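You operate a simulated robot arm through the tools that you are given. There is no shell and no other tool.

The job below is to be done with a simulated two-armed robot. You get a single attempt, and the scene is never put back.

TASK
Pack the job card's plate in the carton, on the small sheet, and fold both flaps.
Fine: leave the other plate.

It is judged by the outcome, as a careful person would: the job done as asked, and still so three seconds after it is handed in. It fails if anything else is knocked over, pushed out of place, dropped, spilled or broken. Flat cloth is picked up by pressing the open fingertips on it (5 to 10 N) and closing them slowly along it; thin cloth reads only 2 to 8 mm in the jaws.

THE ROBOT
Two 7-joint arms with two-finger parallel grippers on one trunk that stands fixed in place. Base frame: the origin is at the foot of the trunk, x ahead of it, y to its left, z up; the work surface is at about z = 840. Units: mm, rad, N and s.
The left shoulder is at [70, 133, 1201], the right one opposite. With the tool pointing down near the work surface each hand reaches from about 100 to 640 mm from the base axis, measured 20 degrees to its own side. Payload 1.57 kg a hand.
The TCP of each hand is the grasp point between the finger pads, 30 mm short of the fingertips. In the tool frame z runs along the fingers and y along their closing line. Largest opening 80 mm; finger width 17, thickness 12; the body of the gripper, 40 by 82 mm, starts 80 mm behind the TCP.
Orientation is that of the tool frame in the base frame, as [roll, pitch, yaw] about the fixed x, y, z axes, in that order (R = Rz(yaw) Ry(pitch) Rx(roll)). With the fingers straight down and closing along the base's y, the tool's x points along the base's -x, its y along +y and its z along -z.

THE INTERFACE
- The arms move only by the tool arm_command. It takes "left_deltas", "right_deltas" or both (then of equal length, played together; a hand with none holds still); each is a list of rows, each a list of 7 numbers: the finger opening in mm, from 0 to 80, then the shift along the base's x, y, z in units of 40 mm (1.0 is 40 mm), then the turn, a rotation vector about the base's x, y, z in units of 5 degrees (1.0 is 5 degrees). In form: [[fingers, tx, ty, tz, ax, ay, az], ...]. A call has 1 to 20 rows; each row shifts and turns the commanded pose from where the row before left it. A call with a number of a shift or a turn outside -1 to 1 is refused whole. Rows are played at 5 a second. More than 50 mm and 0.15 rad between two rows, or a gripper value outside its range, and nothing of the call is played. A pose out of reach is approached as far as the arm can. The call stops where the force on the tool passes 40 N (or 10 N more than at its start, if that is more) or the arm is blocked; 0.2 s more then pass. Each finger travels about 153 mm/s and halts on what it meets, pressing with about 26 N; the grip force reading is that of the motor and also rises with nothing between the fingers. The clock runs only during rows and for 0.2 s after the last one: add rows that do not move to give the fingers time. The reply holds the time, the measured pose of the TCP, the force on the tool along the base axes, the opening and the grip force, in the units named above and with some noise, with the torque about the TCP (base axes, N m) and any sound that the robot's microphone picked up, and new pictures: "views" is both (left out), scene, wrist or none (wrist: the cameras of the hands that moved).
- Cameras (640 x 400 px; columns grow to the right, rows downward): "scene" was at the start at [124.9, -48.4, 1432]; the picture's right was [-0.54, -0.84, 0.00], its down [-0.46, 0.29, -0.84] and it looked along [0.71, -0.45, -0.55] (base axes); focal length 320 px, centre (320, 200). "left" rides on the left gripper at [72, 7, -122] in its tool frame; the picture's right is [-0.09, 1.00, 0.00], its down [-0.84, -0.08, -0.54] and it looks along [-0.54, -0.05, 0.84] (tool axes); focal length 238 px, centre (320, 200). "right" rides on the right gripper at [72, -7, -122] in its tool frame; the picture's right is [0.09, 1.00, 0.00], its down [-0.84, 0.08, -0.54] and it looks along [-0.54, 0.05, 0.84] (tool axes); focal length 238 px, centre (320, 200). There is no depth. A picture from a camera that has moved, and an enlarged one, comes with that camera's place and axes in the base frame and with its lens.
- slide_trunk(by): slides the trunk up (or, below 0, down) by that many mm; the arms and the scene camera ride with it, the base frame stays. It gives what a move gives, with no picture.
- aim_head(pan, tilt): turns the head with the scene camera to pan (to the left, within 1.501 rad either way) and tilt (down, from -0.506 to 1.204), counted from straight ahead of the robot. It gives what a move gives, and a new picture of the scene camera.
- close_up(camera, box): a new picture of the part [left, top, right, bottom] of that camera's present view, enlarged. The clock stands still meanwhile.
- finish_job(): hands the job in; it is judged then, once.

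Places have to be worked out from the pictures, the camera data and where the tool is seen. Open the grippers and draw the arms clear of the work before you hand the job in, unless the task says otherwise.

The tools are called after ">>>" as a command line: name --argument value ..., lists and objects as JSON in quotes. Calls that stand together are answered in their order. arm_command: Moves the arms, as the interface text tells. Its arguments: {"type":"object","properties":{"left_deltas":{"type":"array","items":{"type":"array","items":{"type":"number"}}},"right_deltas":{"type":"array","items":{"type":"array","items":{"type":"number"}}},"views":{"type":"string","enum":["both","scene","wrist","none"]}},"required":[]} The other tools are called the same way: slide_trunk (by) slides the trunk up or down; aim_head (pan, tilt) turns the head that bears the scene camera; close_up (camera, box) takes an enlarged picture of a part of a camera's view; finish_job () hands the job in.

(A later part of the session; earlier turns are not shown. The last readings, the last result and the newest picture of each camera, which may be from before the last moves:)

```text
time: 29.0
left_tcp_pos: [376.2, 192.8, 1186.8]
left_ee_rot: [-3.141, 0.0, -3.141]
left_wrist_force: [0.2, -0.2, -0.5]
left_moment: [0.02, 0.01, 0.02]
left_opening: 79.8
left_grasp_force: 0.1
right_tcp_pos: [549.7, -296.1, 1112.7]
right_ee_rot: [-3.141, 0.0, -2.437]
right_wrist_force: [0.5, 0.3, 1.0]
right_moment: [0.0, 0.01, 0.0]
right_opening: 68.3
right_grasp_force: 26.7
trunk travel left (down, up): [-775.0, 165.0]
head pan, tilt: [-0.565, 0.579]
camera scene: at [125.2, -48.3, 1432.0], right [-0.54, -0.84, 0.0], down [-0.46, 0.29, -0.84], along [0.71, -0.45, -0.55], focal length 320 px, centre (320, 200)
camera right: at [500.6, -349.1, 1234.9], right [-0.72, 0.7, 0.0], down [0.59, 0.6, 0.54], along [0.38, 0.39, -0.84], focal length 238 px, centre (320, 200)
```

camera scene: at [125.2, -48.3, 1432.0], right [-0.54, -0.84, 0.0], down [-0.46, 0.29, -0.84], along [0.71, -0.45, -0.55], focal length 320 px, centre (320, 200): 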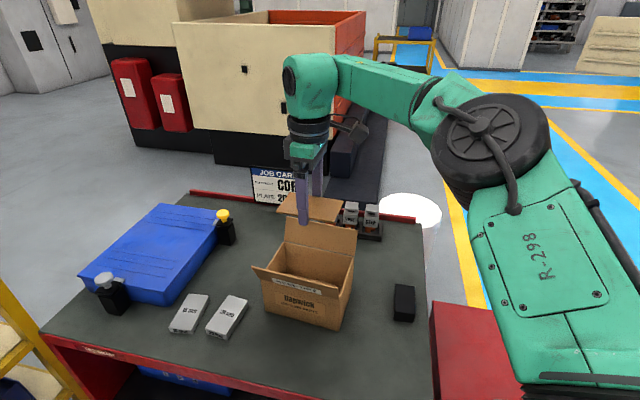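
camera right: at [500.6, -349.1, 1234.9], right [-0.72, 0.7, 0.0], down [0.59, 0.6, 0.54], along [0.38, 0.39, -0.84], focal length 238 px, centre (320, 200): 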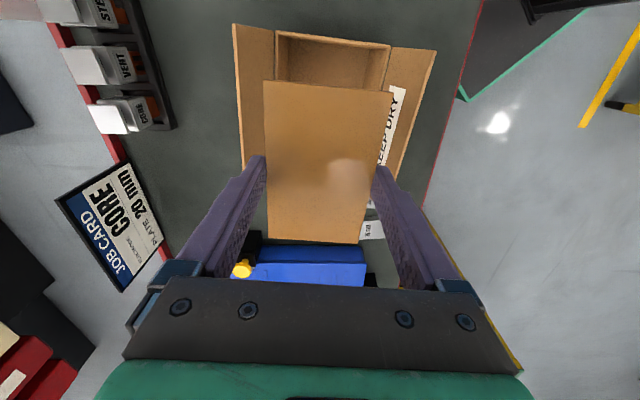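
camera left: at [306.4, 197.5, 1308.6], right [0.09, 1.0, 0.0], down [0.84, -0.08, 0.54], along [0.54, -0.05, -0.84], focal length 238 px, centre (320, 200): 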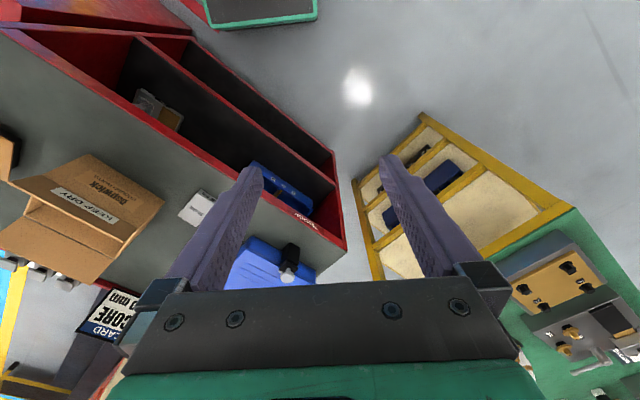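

The sheet is over the carton at the right yaw. I take a close-up of the carton's visible rim end to centre it.

>>> close_up --camera "right" --box '[220, 10, 450, 155]'

>>> close_up --camera "scene" --box '[245, 150, 365, 335]'

>>> close_up --camera "left" --box '[0, 100, 260, 290]'

```text
2.76 times, centred on (335, 82) of right
camera zoom: at [500.6, -349.1, 1234.9], right [-0.72, 0.7, 0.0], down [0.59, 0.6, 0.54], along [0.38, 0.39, -0.84], focal length 658 px, centre (279, 524)
```

zoom: 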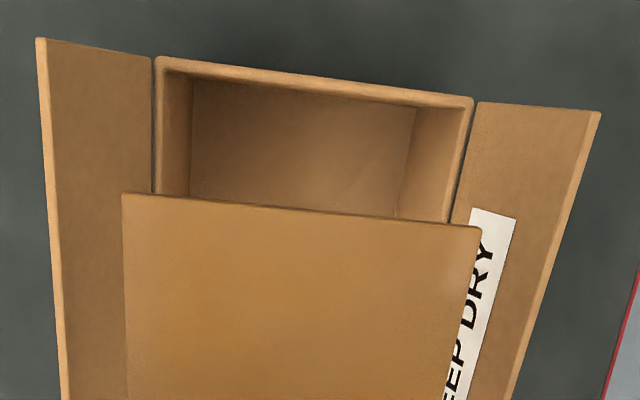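

```text
2.16 times, centred on (305, 242) of scene
camera zoom: at [125.2, -48.3, 1432.0], right [-0.54, -0.84, 0.0], down [-0.46, 0.29, -0.84], along [0.71, -0.45, -0.55], focal length 692 px, centre (352, 108)
```

zoom: 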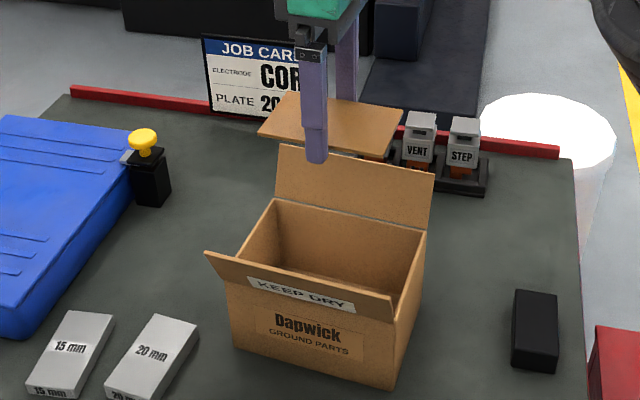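

```text
2.11 times, centred on (130, 195) of left
camera zoom: at [305.6, 198.3, 1308.6], right [0.09, 1.0, 0.0], down [0.84, -0.08, 0.54], along [0.54, -0.05, -0.84], focal length 502 px, centre (720, 210)
```

zoom: 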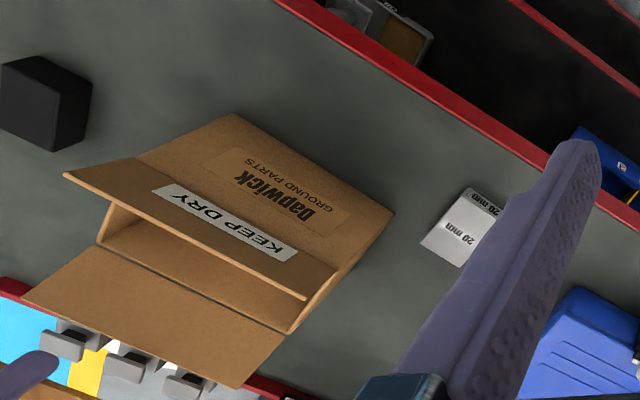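

The rim corners give the carton centre at about (551, -291) with yaw 40°; the hand is about 5 mm too far toward the back flap. I shift and lower to z≈1010, then check again.

>>> arm_command --right_deltas '[[66, -0.03, 0.15, 0, 0, 0, 0], [66, 0, 0, -0.5, 0, 0, 0], [66, 0, 0, -0.7, 0, 0, 0], [66, 0, 0, -0.7, 0, 0, 0], [66, 0, 0, -0.6, 0, 0, 0], [66, 0, 0, 0, 0, 0, 0], [66, 0, 0, 0, 0, 0, 0]]' --views "both"

>>> close_up --camera "right" --box '[180, 0, 460, 250]'

>>> close_up --camera "scene" --box '[245, 170, 365, 335]'

```text
time: 30.6
left_tcp_pos: [377.1, 192.3, 1187.8]
left_ee_rot: [3.141, 0.0, -3.14]
left_wrist_force: [-0.2, -0.4, 0.3]
left_moment: [-0.02, -0.01, 0.07]
left_opening: 80.0
left_grasp_force: 0.1
right_tcp_pos: [549.4, -290.2, 1013.2]
right_ee_rot: [-3.141, -0.001, -2.433]
right_wrist_force: [-0.2, 0.4, 0.5]
right_moment: [0.0, 0.01, 0.01]
right_opening: 68.5
right_grasp_force: 26.8
trunk travel left (down, up): [-775.0, 165.0]
head pan, tilt: [-0.565, 0.579]
camera scene: at [124.8, -48.2, 1432.0], right [-0.54, -0.84, 0.0], down [-0.46, 0.29, -0.84], along [0.71, -0.45, -0.55], focal length 320 px, centre (320, 200)
camera right: at [498.8, -342.3, 1135.1], right [-0.72, 0.7, 0.0], down [0.59, 0.6, 0.54], along [0.38, 0.39, -0.84], focal length 238 px, centre (320, 200)
```

scene: 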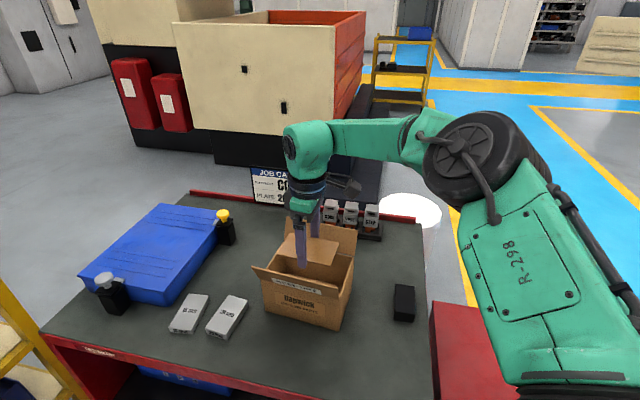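
right: 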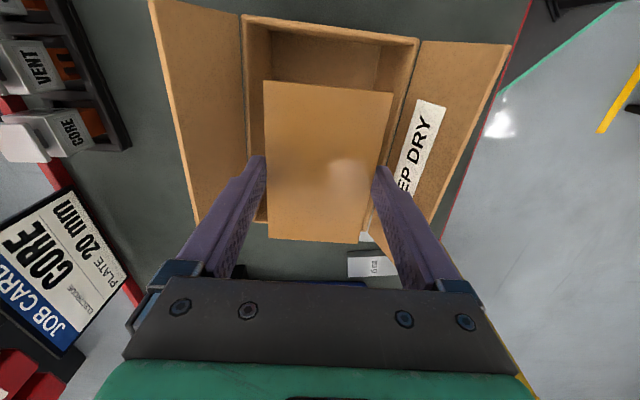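

```text
1.60 times, centred on (320, 125) of right
camera zoom: at [498.8, -342.3, 1135.1], right [-0.72, 0.7, 0.0], down [0.59, 0.6, 0.54], along [0.38, 0.39, -0.84], focal length 381 px, centre (320, 320)
```

zoom: 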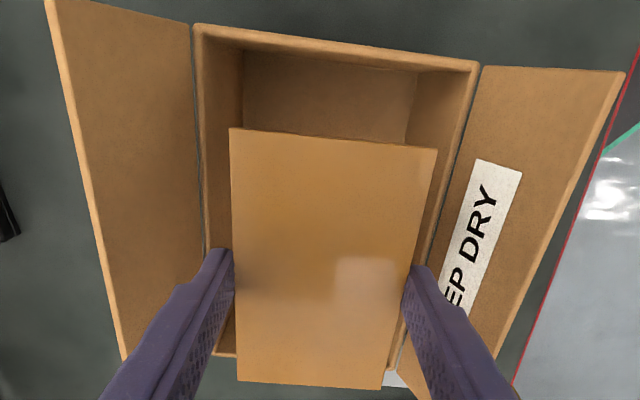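

```text
2.42 times, centred on (305, 252) of scene
camera zoom: at [124.8, -48.2, 1432.0], right [-0.54, -0.84, 0.0], down [-0.46, 0.29, -0.84], along [0.71, -0.45, -0.55], focal length 776 px, centre (356, 73)
```

zoom: 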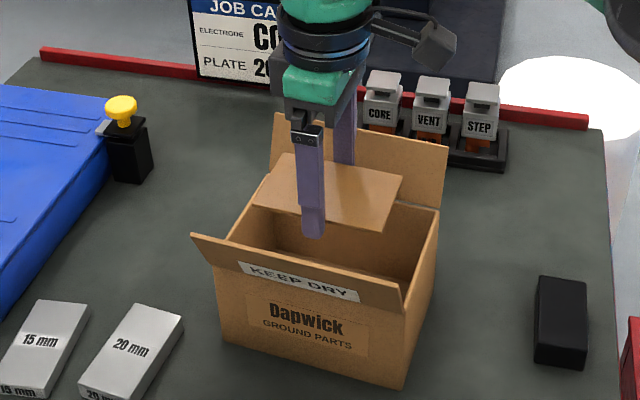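

The hand is now centred over the carton within about 1 mm and 1° of its axes. I lower the sheet inside to TCP z≈880.

>>> arm_command --right_deltas '[[66, 0, 0, -0.5, 0, 0, 0], [66, 0, 0, -0.5, 0, 0, 0], [66, 0, 0, -0.5, 0, 0, 0], [66, 0, 0, -0.5, 0, 0, 0], [66, 0, 0, -0.5, 0, 0, 0], [66, 0, 0, -0.5, 0, 0, 0], [66, 0, 0, -0.3, 0, 0, 0], [66, 0, 0, 0, 0, 0, 0], [66, 0, 0, 0, 0, 0, 0]]' --views "both"

>>> close_up --camera "right" --box '[150, 0, 490, 260]'

>>> close_up --camera "scene" --box '[245, 170, 365, 335]'

```text
time: 32.6
left_tcp_pos: [377.9, 191.6, 1188.2]
left_ee_rot: [-3.142, 0.001, -3.139]
left_wrist_force: [0.0, -0.3, -0.2]
left_moment: [-0.03, -0.02, -0.06]
left_opening: 80.2
left_grasp_force: 0.1
right_tcp_pos: [519.0, -294.6, 897.1]
right_ee_rot: [3.141, 0.005, -2.434]
right_wrist_force: [1.1, 0.4, -0.5]
right_moment: [0.03, -0.01, 0.01]
right_opening: 68.7
right_grasp_force: 26.2
right hand out of reach, approached as far as the arm can: row 4, 5, 6, 7
trunk travel left (down, up): [-775.0, 165.0]
head pan, tilt: [-0.565, 0.579]
camera scene: at [125.1, -48.3, 1432.0], right [-0.54, -0.84, 0.0], down [-0.46, 0.29, -0.84], along [0.71, -0.45, -0.55], focal length 320 px, centre (320, 200)
camera right: at [468.3, -347.1, 1018.8], right [-0.72, 0.7, 0.0], down [0.58, 0.6, 0.54], along [0.38, 0.39, -0.84], focal length 238 px, centre (320, 200)
```

scene: 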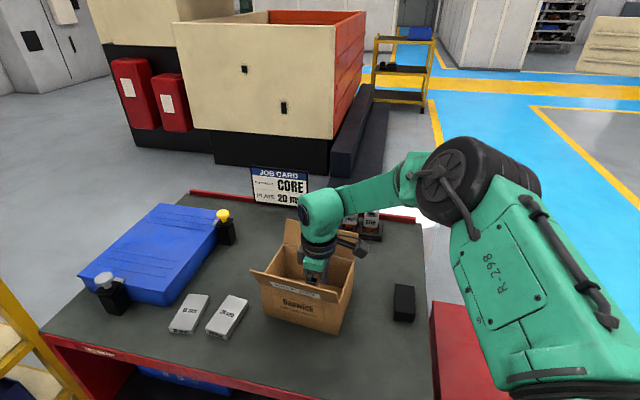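
right: 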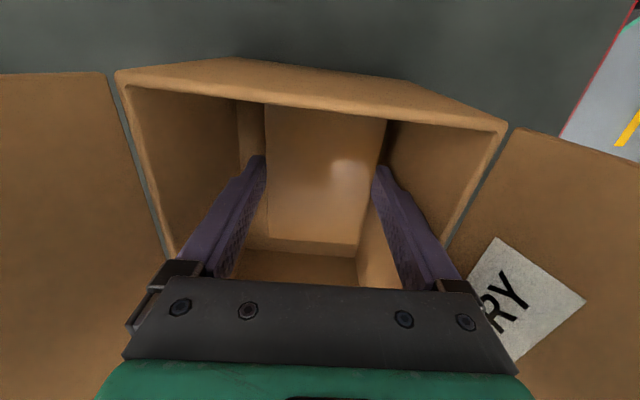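

```text
1.54 times, centred on (320, 130) of right
camera zoom: at [468.3, -347.1, 1018.8], right [-0.72, 0.7, 0.0], down [0.58, 0.6, 0.54], along [0.38, 0.39, -0.84], focal length 367 px, centre (320, 308)
```

zoom: 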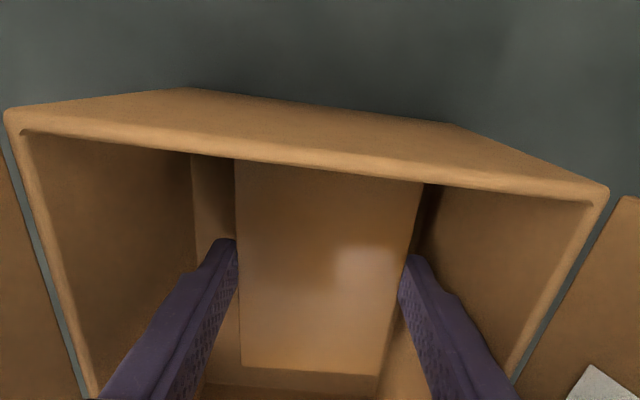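

```text
2.42 times, centred on (305, 252) of scene
camera zoom: at [125.1, -48.3, 1432.0], right [-0.54, -0.84, 0.0], down [-0.46, 0.29, -0.84], along [0.71, -0.45, -0.55], focal length 776 px, centre (356, 73)
```

zoom: 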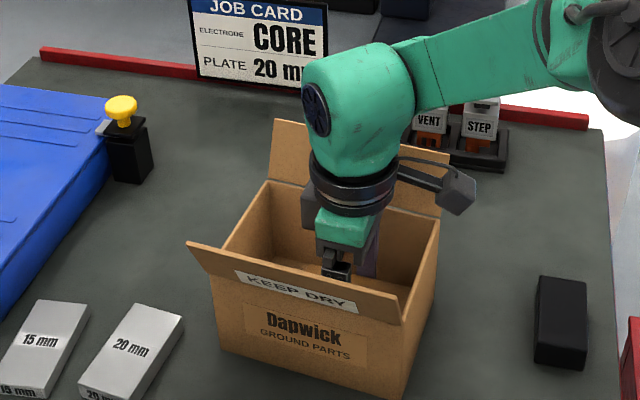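

The arm ran out of reach on the way down and drifted about 30 mm in -x, so the carton may have been nudged. I look closely before doing anything more.

>>> close_up --camera "scene" --box '[230, 200, 440, 335]'

>>> close_up --camera "left" --box '[0, 100, 260, 290]'

```text
2.96 times, centred on (335, 268) of scene
camera zoom: at [125.1, -48.3, 1432.0], right [-0.54, -0.84, 0.0], down [-0.46, 0.29, -0.84], along [0.71, -0.45, -0.55], focal length 949 px, centre (276, 0)
```

zoom: 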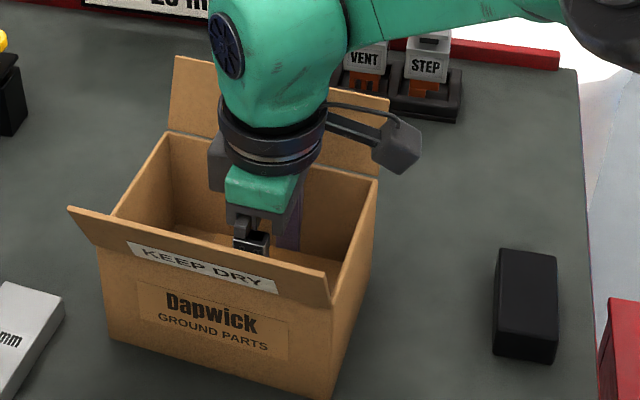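

```text
2.11 times, centred on (130, 195) of left
camera zoom: at [305.5, 198.3, 1308.6], right [0.09, 1.0, 0.0], down [0.84, -0.08, 0.54], along [0.54, -0.05, -0.84], focal length 502 px, centre (720, 210)
```

zoom: 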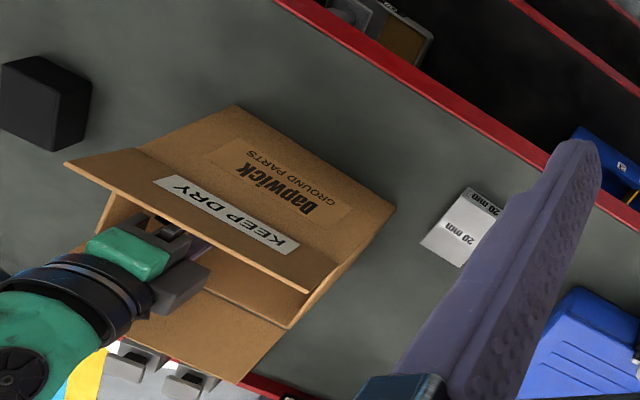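

The carton slid about 9 mm toward the robot (not turned, not tipped) because the drifting finger touched its front wall; its centre is now near (544.5, -284.8). The reach was fine at z≥955, so I lift back up to z≈1000 centred over the carton, and will then lower by sliding the trunk instead.

>>> arm_command --right_deltas '[[66, 0.08, 0.02, 0.2, 0, 0, 0], [66, 0.06, 0.02, 0.5, 0, 0, 0], [66, 0.1, 0.04, 0.5, 0, 0, 0], [66, 0.2, 0.09, 0.5, 0, 0, 0], [66, 0.2, 0.08, 0.5, 0, 0, 0], [66, 0, 0, 0.4, 0, 0, 0], [66, 0, 0, 0, 0, 0, 0]]' --views "both"

>>> close_up --camera "right" --box '[180, 0, 460, 250]'

>>> close_up --camera "scene" --box '[230, 200, 440, 335]'

```text
time: 34.2
left_tcp_pos: [377.1, 190.8, 1186.7]
left_ee_rot: [-3.141, -0.001, -3.14]
left_wrist_force: [0.0, 0.1, -0.9]
left_moment: [0.0, -0.01, 0.0]
left_opening: 80.0
left_grasp_force: 0.1
right_tcp_pos: [545.7, -285.1, 1001.6]
right_ee_rot: [3.141, 0.001, -2.435]
right_wrist_force: [-0.2, -0.2, -0.8]
right_moment: [-0.03, 0.01, 0.0]
right_opening: 68.5
right_grasp_force: 26.1
trunk travel left (down, up): [-775.0, 165.0]
head pan, tilt: [-0.565, 0.579]
camera scene: at [125.1, -48.4, 1432.0], right [-0.54, -0.84, 0.0], down [-0.46, 0.29, -0.84], along [0.71, -0.45, -0.55], focal length 320 px, centre (320, 200)
camera right: at [494.9, -337.0, 1123.9], right [-0.72, 0.7, 0.0], down [0.59, 0.6, 0.54], along [0.38, 0.39, -0.84], focal length 238 px, centre (320, 200)
```

scene: 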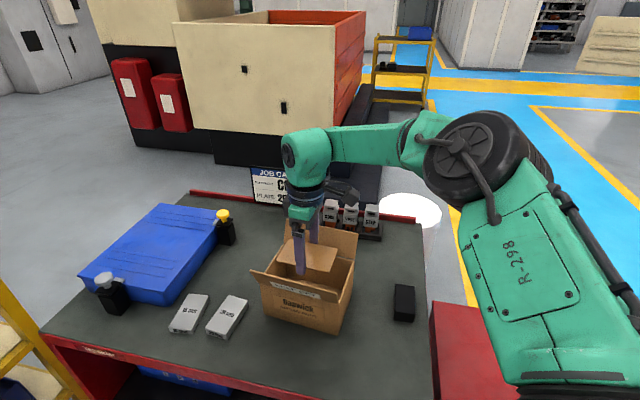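
right: 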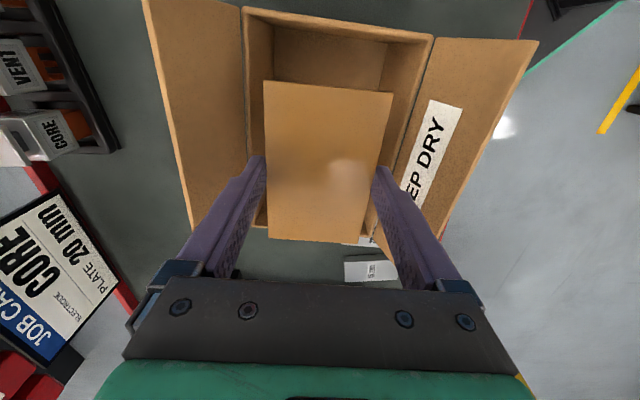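

```text
1.60 times, centred on (320, 125) of right
camera zoom: at [494.9, -337.0, 1123.9], right [-0.72, 0.7, 0.0], down [0.59, 0.6, 0.54], along [0.38, 0.39, -0.84], focal length 381 px, centre (320, 320)
```

zoom: 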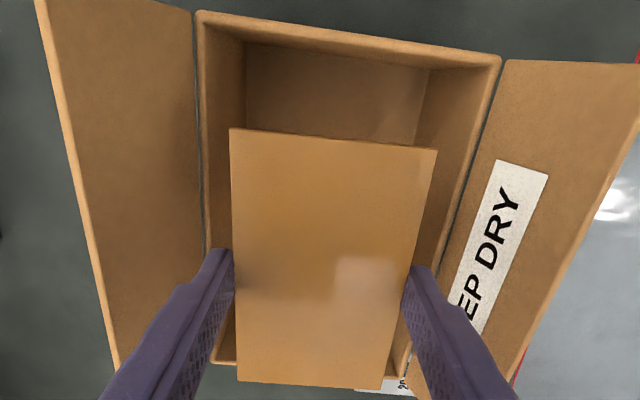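

```text
2.96 times, centred on (335, 268) of scene
camera zoom: at [125.1, -48.4, 1432.0], right [-0.54, -0.84, 0.0], down [-0.46, 0.29, -0.84], along [0.71, -0.45, -0.55], focal length 949 px, centre (276, 0)
```

zoom: 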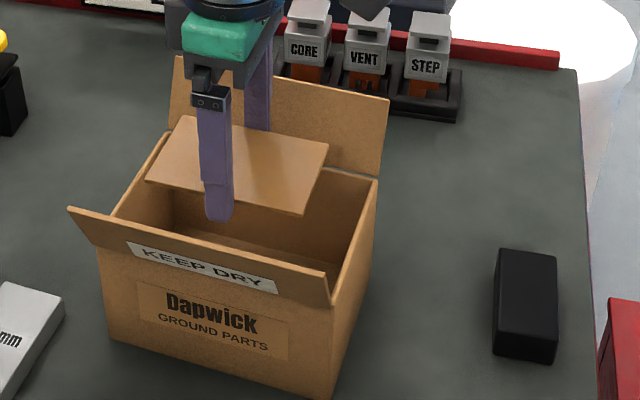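

Carton still square; the hand is about 3.5 mm too far toward the back flap. I shift it back and then lower via the trunk by 80 mm, which keeps the reach.

>>> arm_command --right_deltas '[[66, -0.09, 0.04, 0, 0, 0, 0], [66, 0, 0, 0, 0, 0, 0], [66, 0, 0, 0, 0, 0, 0]]' --views "none"

>>> slide_trunk --by -80

>>> close_up --camera "right" --box '[150, 0, 490, 260]'

>>> close_up --camera "scene" --box '[220, 160, 440, 335]'

```text
time: 35.0
left_tcp_pos: [377.5, 191.5, 1187.6]
left_ee_rot: [3.141, -0.001, -3.141]
left_wrist_force: [0.2, 0.1, 0.5]
left_moment: [-0.02, 0.02, -0.01]
left_opening: 80.1
left_grasp_force: 0.1
right_tcp_pos: [540.8, -283.4, 1002.1]
right_ee_rot: [3.14, -0.001, -2.436]
right_wrist_force: [0.5, -0.8, -0.2]
right_moment: [-0.04, -0.02, 0.03]
right_opening: 68.7
right_grasp_force: 26.1
trunk travel left (down, up): [-775.0, 165.0]
head pan, tilt: [-0.565, 0.579]
```

```text
time: 36.2
left_tcp_pos: [376.4, 191.8, 1107.9]
left_ee_rot: [-3.141, -0.001, -3.14]
left_wrist_force: [-0.3, 0.5, 0.7]
left_moment: [0.0, -0.03, -0.03]
left_opening: 79.9
left_grasp_force: 0.1
right_tcp_pos: [541.2, -284.2, 921.0]
right_ee_rot: [3.141, 0.002, -2.435]
right_wrist_force: [0.0, -0.5, -1.3]
right_moment: [0.01, 0.0, 0.0]
right_opening: 68.8
right_grasp_force: 25.7
trunk travel left (down, up): [-695.0, 245.0]
head pan, tilt: [-0.565, 0.579]
```

```text
1.54 times, centred on (320, 130) of right
camera zoom: at [491.0, -335.6, 1043.3], right [-0.72, 0.7, 0.0], down [0.59, 0.6, 0.54], along [0.38, 0.39, -0.84], focal length 367 px, centre (320, 308)
```

zoom: 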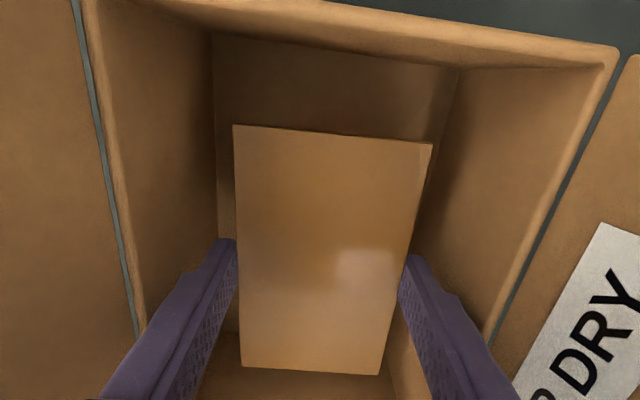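

```text
2.29 times, centred on (330, 248) of scene
camera zoom: at [124.8, -48.3, 1352.0], right [-0.54, -0.84, 0.0], down [-0.46, 0.29, -0.84], along [0.71, -0.45, -0.55], focal length 732 px, centre (297, 91)
```

zoom: 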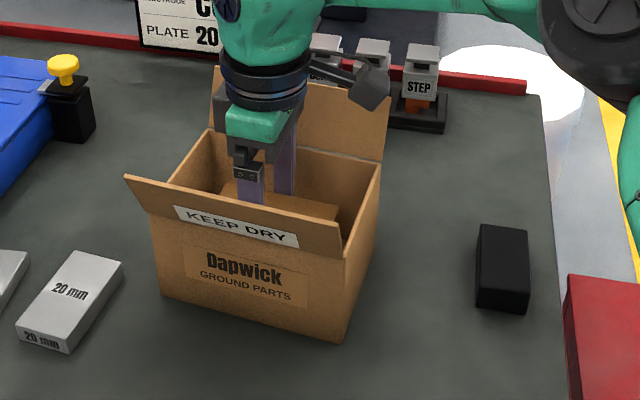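

The trunk slide lowers the hand straight down with clearance on both sides. I lower another 41 mm so the tips end about 7 mm above the carton floor.

>>> slide_trunk --by -41

>>> close_up --camera "right" --box '[150, 0, 490, 260]'

>>> close_up --camera "scene" --box '[220, 130, 440, 320]'

```text
time: 37.0
left_tcp_pos: [376.2, 192.9, 1065.6]
left_ee_rot: [3.14, 0.001, -3.14]
left_wrist_force: [0.4, 0.2, 0.9]
left_moment: [-0.04, 0.01, 0.03]
left_opening: 80.1
left_grasp_force: 0.0
right_tcp_pos: [541.8, -283.3, 880.5]
right_ee_rot: [3.14, 0.001, -2.436]
right_wrist_force: [0.3, 0.5, -0.1]
right_moment: [0.0, 0.03, 0.02]
right_opening: 68.4
right_grasp_force: 26.3
trunk travel left (down, up): [-654.0, 286.0]
head pan, tilt: [-0.565, 0.579]
```

```text
1.54 times, centred on (320, 130) of right
camera zoom: at [490.8, -335.6, 1002.3], right [-0.72, 0.7, 0.0], down [0.59, 0.6, 0.54], along [0.38, 0.39, -0.84], focal length 367 px, centre (320, 308)
```

zoom: 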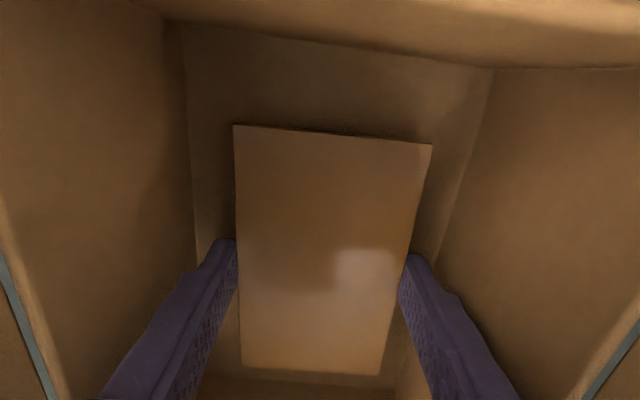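

```text
2.11 times, centred on (330, 225) of scene
camera zoom: at [124.5, -48.3, 1311.0], right [-0.54, -0.84, 0.0], down [-0.46, 0.29, -0.84], along [0.71, -0.45, -0.55], focal length 674 px, centre (299, 147)
```

zoom: 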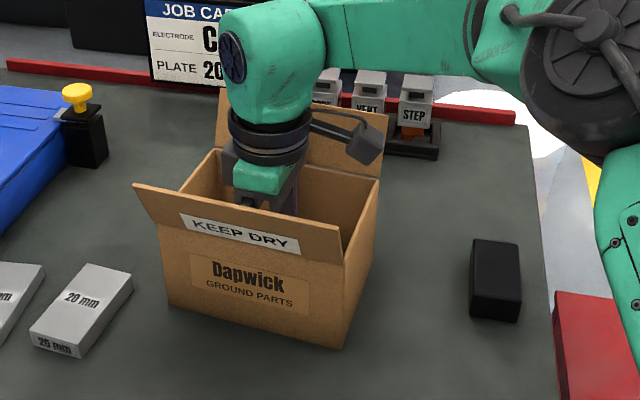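

Alignment inside looks good. I lower 4 mm more, then open the fingers just enough (75 mm) to release the sheet onto the floor of the carton.

>>> slide_trunk --by -4

>>> arm_command --right_deltas '[[70, 0, 0, 0, 0, 0, 0], [72, 0, 0, 0, 0, 0, 0], [74, 0, 0, 0, 0, 0, 0], [75, 0, 0, 0, 0, 0, 0], [75, 0, 0, 0, 0, 0, 0]]' --views "none"

>>> close_up --camera "right" --box '[150, 0, 490, 260]'

```text
time: 37.5
left_tcp_pos: [375.8, 192.1, 1062.8]
left_ee_rot: [3.141, 0.001, -3.14]
left_wrist_force: [1.3, -0.4, -0.3]
left_moment: [0.0, 0.03, 0.04]
left_opening: 79.9
left_grasp_force: 0.0
right_tcp_pos: [540.0, -283.6, 876.5]
right_ee_rot: [-3.141, 0.0, -2.435]
right_wrist_force: [-0.3, 0.0, -0.8]
right_moment: [0.02, 0.0, -0.02]
right_opening: 68.8
right_grasp_force: 25.7
trunk travel left (down, up): [-650.0, 290.0]
head pan, tilt: [-0.565, 0.579]
```

```text
time: 38.7
left_tcp_pos: [376.8, 192.6, 1063.7]
left_ee_rot: [-3.14, -0.001, -3.141]
left_wrist_force: [-0.1, -0.1, 0.3]
left_moment: [0.0, -0.03, 0.0]
left_opening: 80.0
left_grasp_force: 0.1
right_tcp_pos: [541.3, -283.5, 877.3]
right_ee_rot: [-3.14, 0.001, -2.434]
right_wrist_force: [0.0, 0.2, 0.5]
right_moment: [-0.01, 0.0, -0.02]
right_opening: 75.1
right_grasp_force: 0.0
trunk travel left (down, up): [-650.0, 290.0]
head pan, tilt: [-0.565, 0.579]
```

```text
1.54 times, centred on (320, 130) of right
camera zoom: at [491.0, -335.6, 998.2], right [-0.72, 0.7, 0.0], down [0.59, 0.6, 0.54], along [0.38, 0.39, -0.84], focal length 367 px, centre (320, 308)
```

zoom: 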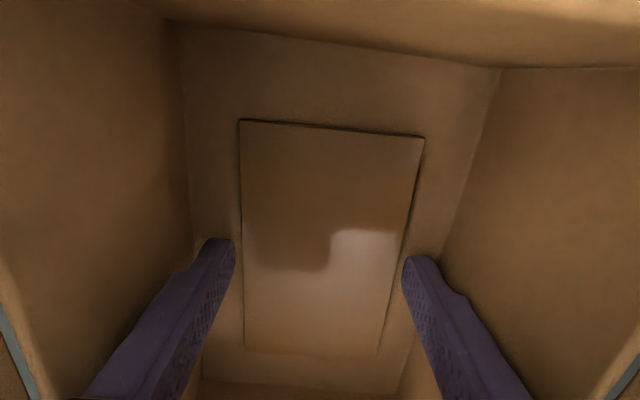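

The sheet lies flat and centred on the carton floor. I raise straight out with the trunk.

>>> slide_trunk --by 125

>>> arm_command --right_deltas '[[75, 0, 0, 0.6, 0, 0, 0], [75, 0, 0, 0.8, 0, 0, 0], [75, 0, 0, 0.8, 0, 0, 0], [75, 0, 0, 0.3, 0, 0, 0], [75, 0, 0, 0, 0, 0, 0]]' --views "both"

>>> close_up --camera "right" --box '[180, 0, 460, 250]'

```text
time: 40.3
left_tcp_pos: [376.1, 191.9, 1188.9]
left_ee_rot: [-3.141, -0.001, -3.14]
left_wrist_force: [1.1, 0.3, 0.3]
left_moment: [0.02, -0.03, 0.0]
left_opening: 80.0
left_grasp_force: 0.0
right_tcp_pos: [540.4, -282.2, 1000.8]
right_ee_rot: [3.141, 0.0, -2.435]
right_wrist_force: [0.0, -0.6, 0.5]
right_moment: [0.0, 0.0, 0.01]
right_opening: 74.8
right_grasp_force: 0.1
trunk travel left (down, up): [-775.0, 165.0]
head pan, tilt: [-0.565, 0.579]
```

```text
time: 41.5
left_tcp_pos: [377.0, 192.4, 1188.8]
left_ee_rot: [-3.141, 0.002, -3.14]
left_wrist_force: [0.5, -0.4, 0.3]
left_moment: [0.01, 0.02, 0.02]
left_opening: 80.2
left_grasp_force: 0.0
right_tcp_pos: [538.5, -284.3, 1101.1]
right_ee_rot: [3.141, 0.002, -2.434]
right_wrist_force: [-0.2, -0.2, -0.8]
right_moment: [0.02, -0.01, 0.01]
right_opening: 75.1
right_grasp_force: 0.0
trunk travel left (down, up): [-775.0, 165.0]
head pan, tilt: [-0.565, 0.579]
camera scene: at [125.0, -48.4, 1432.0], right [-0.54, -0.84, 0.0], down [-0.46, 0.29, -0.84], along [0.71, -0.45, -0.55], focal length 320 px, centre (320, 200)
camera right: at [489.6, -335.5, 1223.1], right [-0.72, 0.7, 0.0], down [0.59, 0.6, 0.54], along [0.38, 0.39, -0.84], focal length 238 px, centre (320, 200)
```

scene: 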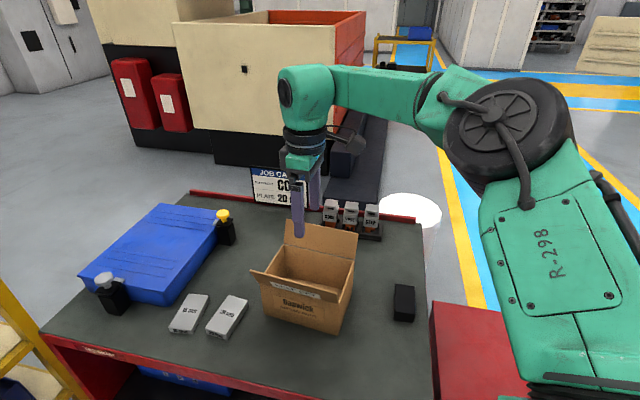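
right: 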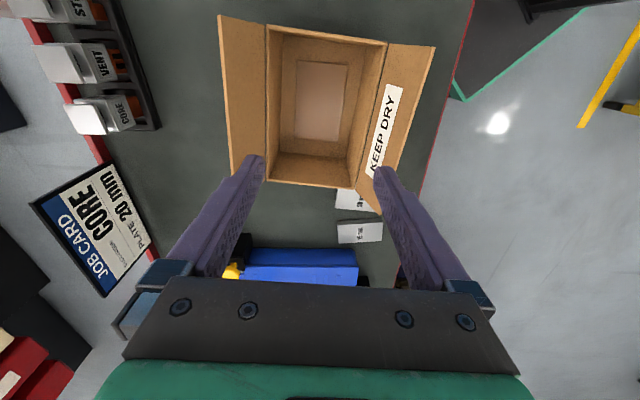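

```text
1.60 times, centred on (320, 125) of right
camera zoom: at [489.6, -335.5, 1223.1], right [-0.72, 0.7, 0.0], down [0.59, 0.6, 0.54], along [0.38, 0.39, -0.84], focal length 381 px, centre (320, 320)
```

zoom: 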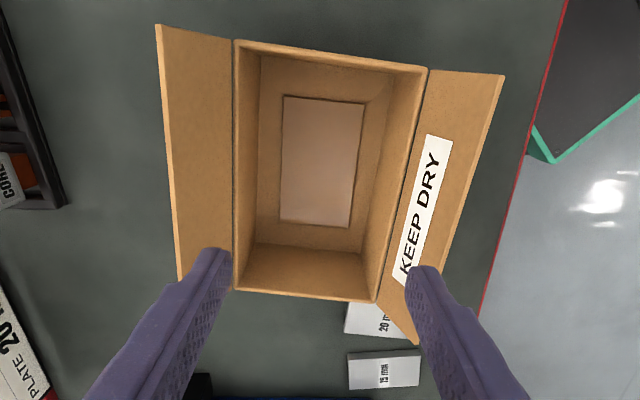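

The sheet is flat and centred at about (541, -285), aligned with the carton. Now I bring the right hand above the 20 mm plate, turning +89.5° so it closes across the plate's 50 mm width.

>>> arm_command --right_deltas '[[75, 0, 0, 0, 0, 0, 1], [75, 0, 0, 0, 0, 0, 1], [75, 0, 0, 0, 0, 0, 1], [75, 0, 0, 0, 0, 0, 1], [75, 0, 0, 0, 0, 0, 1], [75, 0, 0, 0, 0, 0, 1], [75, 0.1, 0.35, 0, 0, 0, 1], [75, 0.1, 0.35, 0, 0, 0, 1], [75, 0.12, 0.35, 0, 0, 0, 1], [75, 0.13, 0.35, 0, 0, 0, 1], [75, 0.13, 0.35, 0, 0, 0, 1], [75, 0.13, 0.35, 0, 0, 0, 1], [75, 0.13, 0.35, 0, 0, 0, 1], [75, 0.13, 0.35, 0, 0, 0, 1], [75, 0.13, 0.35, 0, 0, 0, 1], [75, 0.12, 0.35, 0, 0, 0, 1], [75, 0.12, 0.35, 0, 0, 0, 1], [75, 0.11, 0.36, 0, 0, 0, 0.9], [75, 0, 0, 0, 0, 0, 0]]' --views "both"

```text
time: 45.5
left_tcp_pos: [377.0, 191.1, 1187.3]
left_ee_rot: [-3.142, -0.002, -3.141]
left_wrist_force: [-0.6, -0.2, -0.6]
left_moment: [0.01, -0.03, 0.02]
left_opening: 80.3
left_grasp_force: 0.0
right_tcp_pos: [517.8, -155.4, 1092.9]
right_ee_rot: [-3.14, -0.001, -0.87]
right_wrist_force: [0.7, 0.5, -0.1]
right_moment: [0.0, -0.01, 0.01]
right_opening: 75.1
right_grasp_force: 0.0
right hand out of reach, approached as far as the arm can: row 10, 11, 12, 13, 14, 15, 16, 17, 18
trunk travel left (down, up): [-775.0, 165.0]
head pan, tilt: [-0.565, 0.579]
camera scene: at [124.9, -48.4, 1432.0], right [-0.54, -0.84, 0.0], down [-0.46, 0.29, -0.84], along [0.71, -0.45, -0.55], focal length 320 px, centre (320, 200)
camera right: at [568.7, -206.2, 1215.3], right [-0.7, -0.71, 0.0], down [-0.6, 0.59, 0.54], along [-0.39, 0.38, -0.84], focal length 238 px, centre (320, 200)
```

scene: 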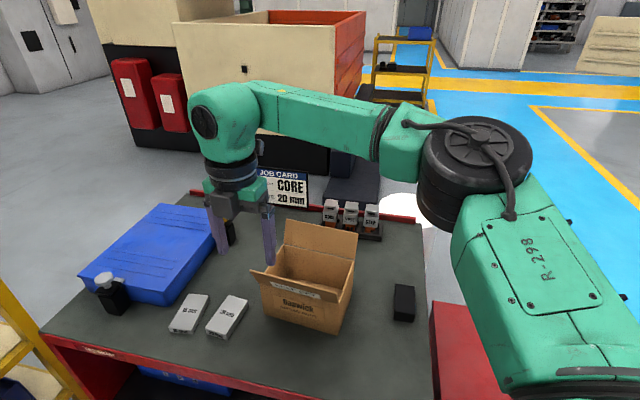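
right: 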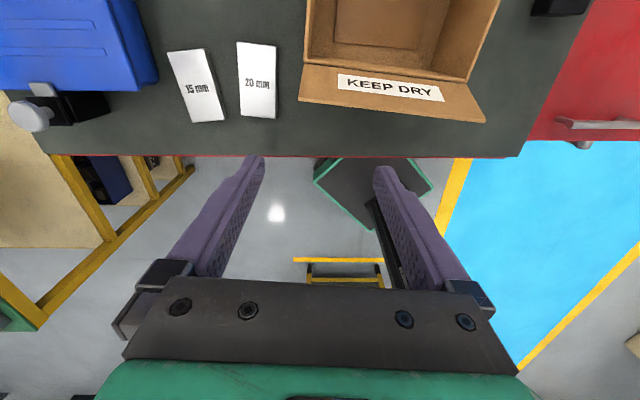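

The right hand stops about 80 mm short of the plate at this yaw. I turn back toward +40° in place and then try to reach the plate's position from that posture, to learn which yaws are workable there.

>>> arm_command --right_deltas '[[75, 0, 0, 0, 0, 0, -1], [75, 0, 0, 0, 0, 0, -1], [75, 0, 0, 0, 0, 0, -1], [75, 0, 0, 0, 0, 0, -1], [75, 0, 0, 0, 0, 0, -1], [75, 0, 0, 0, 0, 0, -1], [75, 0, 0, 0, 0, 0, -1], [75, 0, 0, 0, 0, 0, -1], [75, 0, 0, 0, 0, 0, -1], [75, 0, 0, 0, 0, 0, -1], [75, 0, 0, 0, 0, 0, -1], [75, 0, 0, 0, 0, 0, -1], [75, 0, 0, 0, 0, 0, -1], [75, 0, 0, 0, 0, 0, -1], [75, 0, 0, 0, 0, 0, -1], [75, 0, 0, 0, 0, 0, -1], [75, 0, 0, 0, 0, 0, -1], [75, 0, 0, 0, 0, 0, -1], [75, 0, 0, 0, 0, 0, 0]]' --views "none"

>>> arm_command --right_deltas '[[75, 0.3, 0.15, 0, 0, 0, 0], [75, 0.3, 0.15, 0, 0, 0, 0], [75, 0.3, 0.15, 0, 0, 0, 0], [75, 0.3, 0.15, 0, 0, 0, 0], [75, 0.3, 0.15, 0, 0, 0, 0], [75, 0.3, 0.15, 0, 0, 0, 0], [75, 0, 0, 0, 0, 0, 0]]' --views "scene"

```text
time: 49.5
left_tcp_pos: [377.3, 191.8, 1187.6]
left_ee_rot: [3.14, 0.002, -3.139]
left_wrist_force: [-0.3, 0.3, -0.5]
left_moment: [0.01, 0.03, 0.03]
left_opening: 80.1
left_grasp_force: 0.0
right_tcp_pos: [517.8, -154.6, 1092.9]
right_ee_rot: [-3.141, 0.003, -2.442]
right_wrist_force: [-0.2, 0.3, -0.7]
right_moment: [0.01, 0.02, 0.01]
right_opening: 75.3
right_grasp_force: 0.0
trunk travel left (down, up): [-775.0, 165.0]
head pan, tilt: [-0.565, 0.579]
```

```text
time: 51.1
left_tcp_pos: [376.1, 192.4, 1187.5]
left_ee_rot: [-3.141, -0.001, -3.138]
left_wrist_force: [0.0, -0.7, 0.1]
left_moment: [0.02, 0.0, -0.01]
left_opening: 80.0
left_grasp_force: 0.2
right_tcp_pos: [517.7, -154.0, 1093.4]
right_ee_rot: [-3.141, 0.004, -2.442]
right_wrist_force: [-0.4, -0.8, -0.3]
right_moment: [0.01, -0.01, 0.05]
right_opening: 74.9
right_grasp_force: 0.1
right hand out of reach, approached as far as the arm can: row 1, 2, 3, 4, 5, 6
trunk travel left (down, up): [-775.0, 165.0]
head pan, tilt: [-0.565, 0.579]
camera scene: at [124.9, -48.3, 1432.0], right [-0.54, -0.84, 0.0], down [-0.46, 0.29, -0.84], along [0.71, -0.45, -0.55], focal length 320 px, centre (320, 200)
```

scene: 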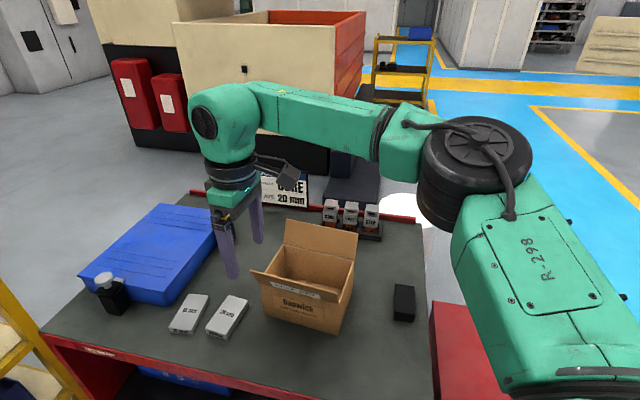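

Yaw makes no difference, so it is a shoulder or elbow posture limit. I try reaching farther out on the arm's own side first and then sweeping toward the plate.

>>> arm_command --right_deltas '[[75, 0.2, -0.4, 0, 0, 0, 0], [75, 0.3, -0.4, 0, 0, 0, 0], [75, 0.4, -0.4, 0, 0, 0, 0], [75, 0.4, -0.4, 0, 0, 0, 0], [75, 0.4, 0, 0, 0, 0, 0], [75, 0.3, 0, 0, 0, 0, 0], [75, 0, 0, 0, 0, 0, 0]]' --views "none"

```text
time: 52.7
left_tcp_pos: [376.3, 191.7, 1187.9]
left_ee_rot: [-3.14, 0.0, -3.14]
left_wrist_force: [0.0, 0.1, 0.2]
left_moment: [-0.02, 0.0, -0.01]
left_opening: 80.1
left_grasp_force: 0.0
right_tcp_pos: [554.1, -231.1, 1090.0]
right_ee_rot: [3.14, 0.002, -2.443]
right_wrist_force: [0.3, 0.1, -0.5]
right_moment: [-0.02, 0.03, 0.01]
right_opening: 75.2
right_grasp_force: 0.0
right hand out of reach, approached as far as the arm can: row 3, 4, 5, 6
trunk travel left (down, up): [-775.0, 165.0]
head pan, tilt: [-0.565, 0.579]
```

The limit here is (554, -231). I look at the arm's posture with the head camera to understand what blocks it.

>>> aim_head --pan -0.95 --tilt 0.45

```text
time: 53.5
left_tcp_pos: [376.1, 191.5, 1187.0]
left_ee_rot: [3.14, 0.0, -3.139]
left_wrist_force: [0.7, -0.5, 0.4]
left_moment: [-0.02, -0.01, 0.01]
left_opening: 80.0
left_grasp_force: 0.0
right_tcp_pos: [553.7, -230.8, 1091.2]
right_ee_rot: [3.141, 0.001, -2.443]
right_wrist_force: [0.4, -0.8, 0.3]
right_moment: [0.01, -0.02, 0.01]
right_opening: 75.1
right_grasp_force: 0.2
trunk travel left (down, up): [-775.0, 165.0]
head pan, tilt: [-0.949, 0.45]
camera scene: at [103.3, -75.2, 1443.7], right [-0.81, -0.58, 0.0], down [-0.25, 0.35, -0.9], along [0.52, -0.73, -0.44], focal length 320 px, centre (320, 200)
```

scene: 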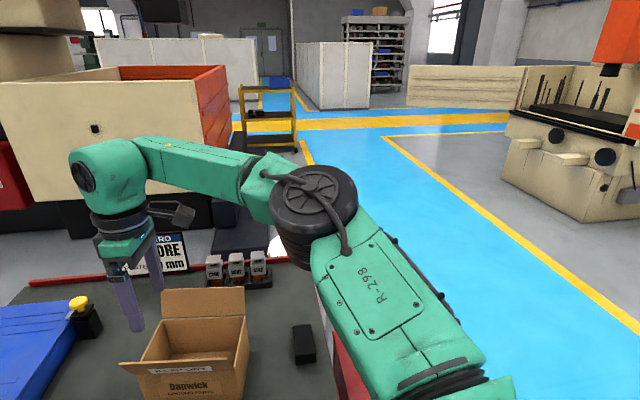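

The arm is in a horizontal "elbow-out" posture and the upper arm seems stopped at about -45° azimuth, so it cannot swing inward. I bring the hand back near the body to let the elbow drop into another posture, then try extending straight ahead along y≈-120.

>>> arm_command --right_deltas '[[75, -0.7, 0.1, 0.2, 0, 0, 0], [75, -0.7, 0.1, 0.2, 0, 0, 0], [75, -0.7, 0.1, 0.2, 0, 0, 0], [75, -0.7, 0.1, 0, 0, 0, 0], [75, -0.7, 0.1, 0, 0, 0, 0], [75, -0.7, 0.1, 0, 0, 0, 0], [75, -0.7, 0.1, 0, 0, 0, 0], [75, -0.7, 0.1, 0, 0, 0, 0], [75, -0.7, 0.1, 0, 0, 0, 0], [75, -0.7, 0.1, 0, 0, 0, 0], [75, 0, 0, 0, 0, 0, 0]]' --views "scene"

```text
time: 55.9
left_tcp_pos: [377.3, 191.4, 1187.9]
left_ee_rot: [3.14, 0.0, -3.141]
left_wrist_force: [0.6, -0.2, 0.3]
left_moment: [0.02, 0.02, 0.0]
left_opening: 80.0
left_grasp_force: 0.0
right_tcp_pos: [274.0, -190.4, 1114.9]
right_ee_rot: [-3.141, 0.002, -2.444]
right_wrist_force: [-0.4, -0.4, -0.2]
right_moment: [0.04, 0.03, 0.01]
right_opening: 75.1
right_grasp_force: 0.1
trunk travel left (down, up): [-775.0, 165.0]
head pan, tilt: [-0.949, 0.45]
camera scene: at [103.9, -75.5, 1443.7], right [-0.81, -0.58, 0.0], down [-0.25, 0.35, -0.9], along [0.52, -0.73, -0.44], focal length 320 px, centre (320, 200)
```

scene: 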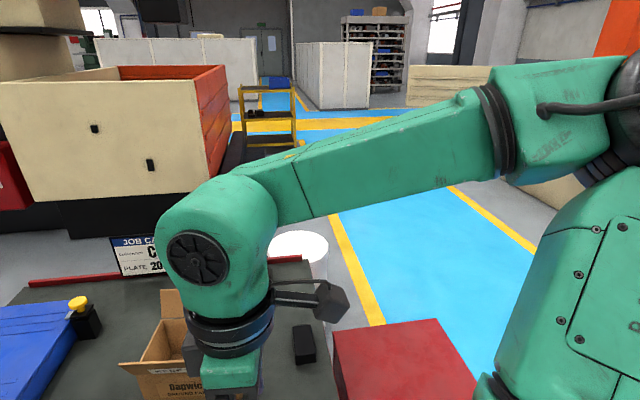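

The hand is now close in with the elbow high and out. I try extending ahead along y≈-116 from here, watching where it stalls.

>>> arm_command --right_deltas '[[75, 0, 0.6, 0, 0, 0, 0], [75, 0, 0.6, 0, 0, 0, 0], [75, 0.3, 0.6, 0, 0, 0, 0], [75, 0.7, 0, 0, 0, 0, 0], [75, 0.7, 0, 0, 0, 0, 0], [75, 0.7, 0, 0, 0, 0, 0], [75, 0.7, 0, 0, 0, 0, 0], [75, 0.7, 0, 0, 0, 0, 0], [75, 0.7, 0, 0, 0, 0, 0], [75, 0.7, 0, 0, 0, 0, 0], [75, 0.7, 0, 0, 0, 0, 0], [75, 0, 0, 0, 0, 0, 0]]' --views "scene"

```text
time: 58.5
left_tcp_pos: [376.8, 193.1, 1186.6]
left_ee_rot: [3.14, 0.0, -3.141]
left_wrist_force: [-0.6, -0.4, 0.6]
left_moment: [0.0, 0.02, -0.02]
left_opening: 80.3
left_grasp_force: 0.1
right_tcp_pos: [507.9, -148.5, 1119.1]
right_ee_rot: [3.141, 0.003, -2.443]
right_wrist_force: [1.1, 0.1, 0.6]
right_moment: [-0.01, -0.02, 0.03]
right_opening: 74.9
right_grasp_force: 0.1
right hand out of reach, approached as far as the arm can: row 2, 3, 11
trunk travel left (down, up): [-775.0, 165.0]
head pan, tilt: [-0.949, 0.45]
camera scene: at [102.3, -75.4, 1443.8], right [-0.81, -0.58, 0.0], down [-0.25, 0.35, -0.9], along [0.52, -0.73, -0.43], focal length 320 px, centre (320, 200)
```

scene: 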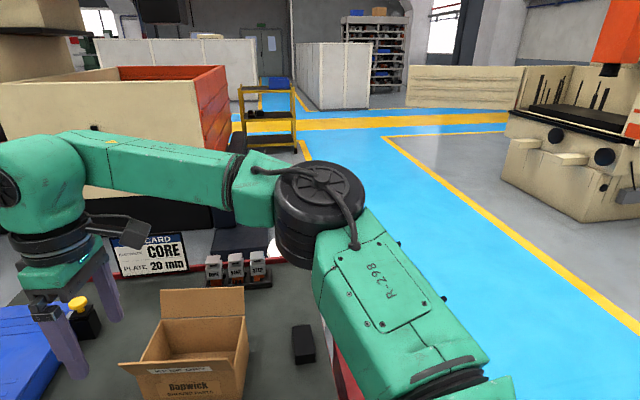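

The inward limit persists near y≈-150, yet the left arm began mirrored well across the centre with yaw 0. I turn the right hand back to yaw 0 and test whether it can then move inward.

>>> arm_command --right_deltas '[[75, -0.3, 0, 0, 0, 0, -1], [75, -0.3, 0, 0, 0, 0, -1], [75, -0.3, 0, 0, 0, 0, -1], [75, -0.3, 0, 0, 0, 0, -1], [75, 0, 0, 0, 0, 0, -1], [75, 0, 0, 0, 0, 0, -1], [75, 0, 0, 0, 0, 0, -1], [75, 0, 0, 0, 0, 0, -1], [75, 0, 0.3, 0, 0, 0, 0], [75, 0, 0.3, 0, 0, 0, 0], [75, 0, 0.3, 0, 0, 0, 0], [75, 0, 0.3, 0, 0, 0, 0], [75, 0, 0, 0, 0, 0, 0]]' --views "scene"

```text
time: 61.3
left_tcp_pos: [376.6, 192.4, 1186.3]
left_ee_rot: [3.141, 0.0, -3.14]
left_wrist_force: [1.2, -0.3, 0.0]
left_moment: [-0.01, 0.0, 0.02]
left_opening: 80.3
left_grasp_force: 0.0
right_tcp_pos: [473.0, -326.8, 1124.0]
right_ee_rot: [3.137, -0.001, -3.135]
right_wrist_force: [0.2, 0.1, 0.4]
right_moment: [-0.02, -0.02, -0.01]
right_opening: 74.9
right_grasp_force: 0.2
right hand out of reach, approached as far as the arm can: row 1, 2, 3, 4, 5, 6, 7, 8, 9, 10, 11, 12
trunk travel left (down, up): [-775.0, 165.0]
head pan, tilt: [-0.949, 0.45]
camera scene: at [103.2, -75.3, 1443.8], right [-0.81, -0.58, 0.0], down [-0.25, 0.35, -0.9], along [0.52, -0.73, -0.44], focal length 320 px, centre (320, 200)
```

scene: 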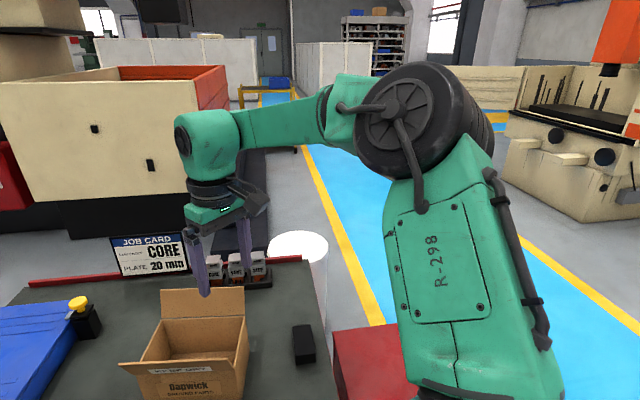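

The turn to yaw 0 dragged the hand sideways, so the wrist roll limit and the shoulder swing limit both depend on elbow posture. I look at the left arm's posture, which began well across the centre, to see how its elbow is placed.

>>> aim_head --pan 0.9 --tilt 0.45

```text
time: 63.2
left_tcp_pos: [376.1, 192.2, 1187.5]
left_ee_rot: [-3.142, 0.0, -3.139]
left_wrist_force: [0.2, 0.3, 0.7]
left_moment: [0.04, 0.0, 0.01]
left_opening: 80.2
left_grasp_force: 0.1
right_tcp_pos: [472.8, -327.2, 1123.1]
right_ee_rot: [3.136, 0.001, -3.137]
right_wrist_force: [0.1, -0.2, -0.1]
right_moment: [-0.02, 0.06, -0.04]
right_opening: 74.9
right_grasp_force: 0.0
trunk travel left (down, up): [-775.0, 165.0]
head pan, tilt: [0.901, 0.45]
camera scene: at [106.9, 71.4, 1443.8], right [0.78, -0.62, 0.0], down [-0.27, -0.34, -0.9], along [0.56, 0.71, -0.44], focal length 320 px, centre (320, 200)
```

scene: 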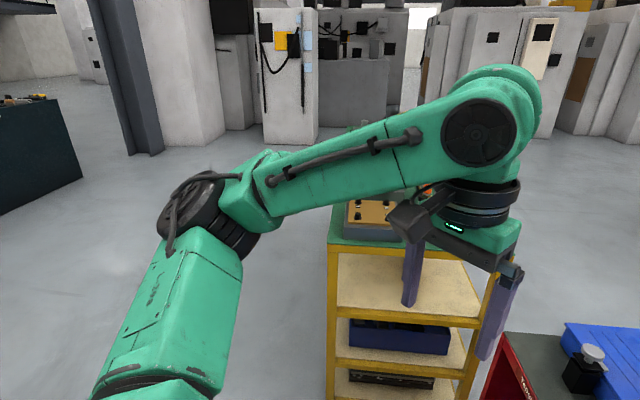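

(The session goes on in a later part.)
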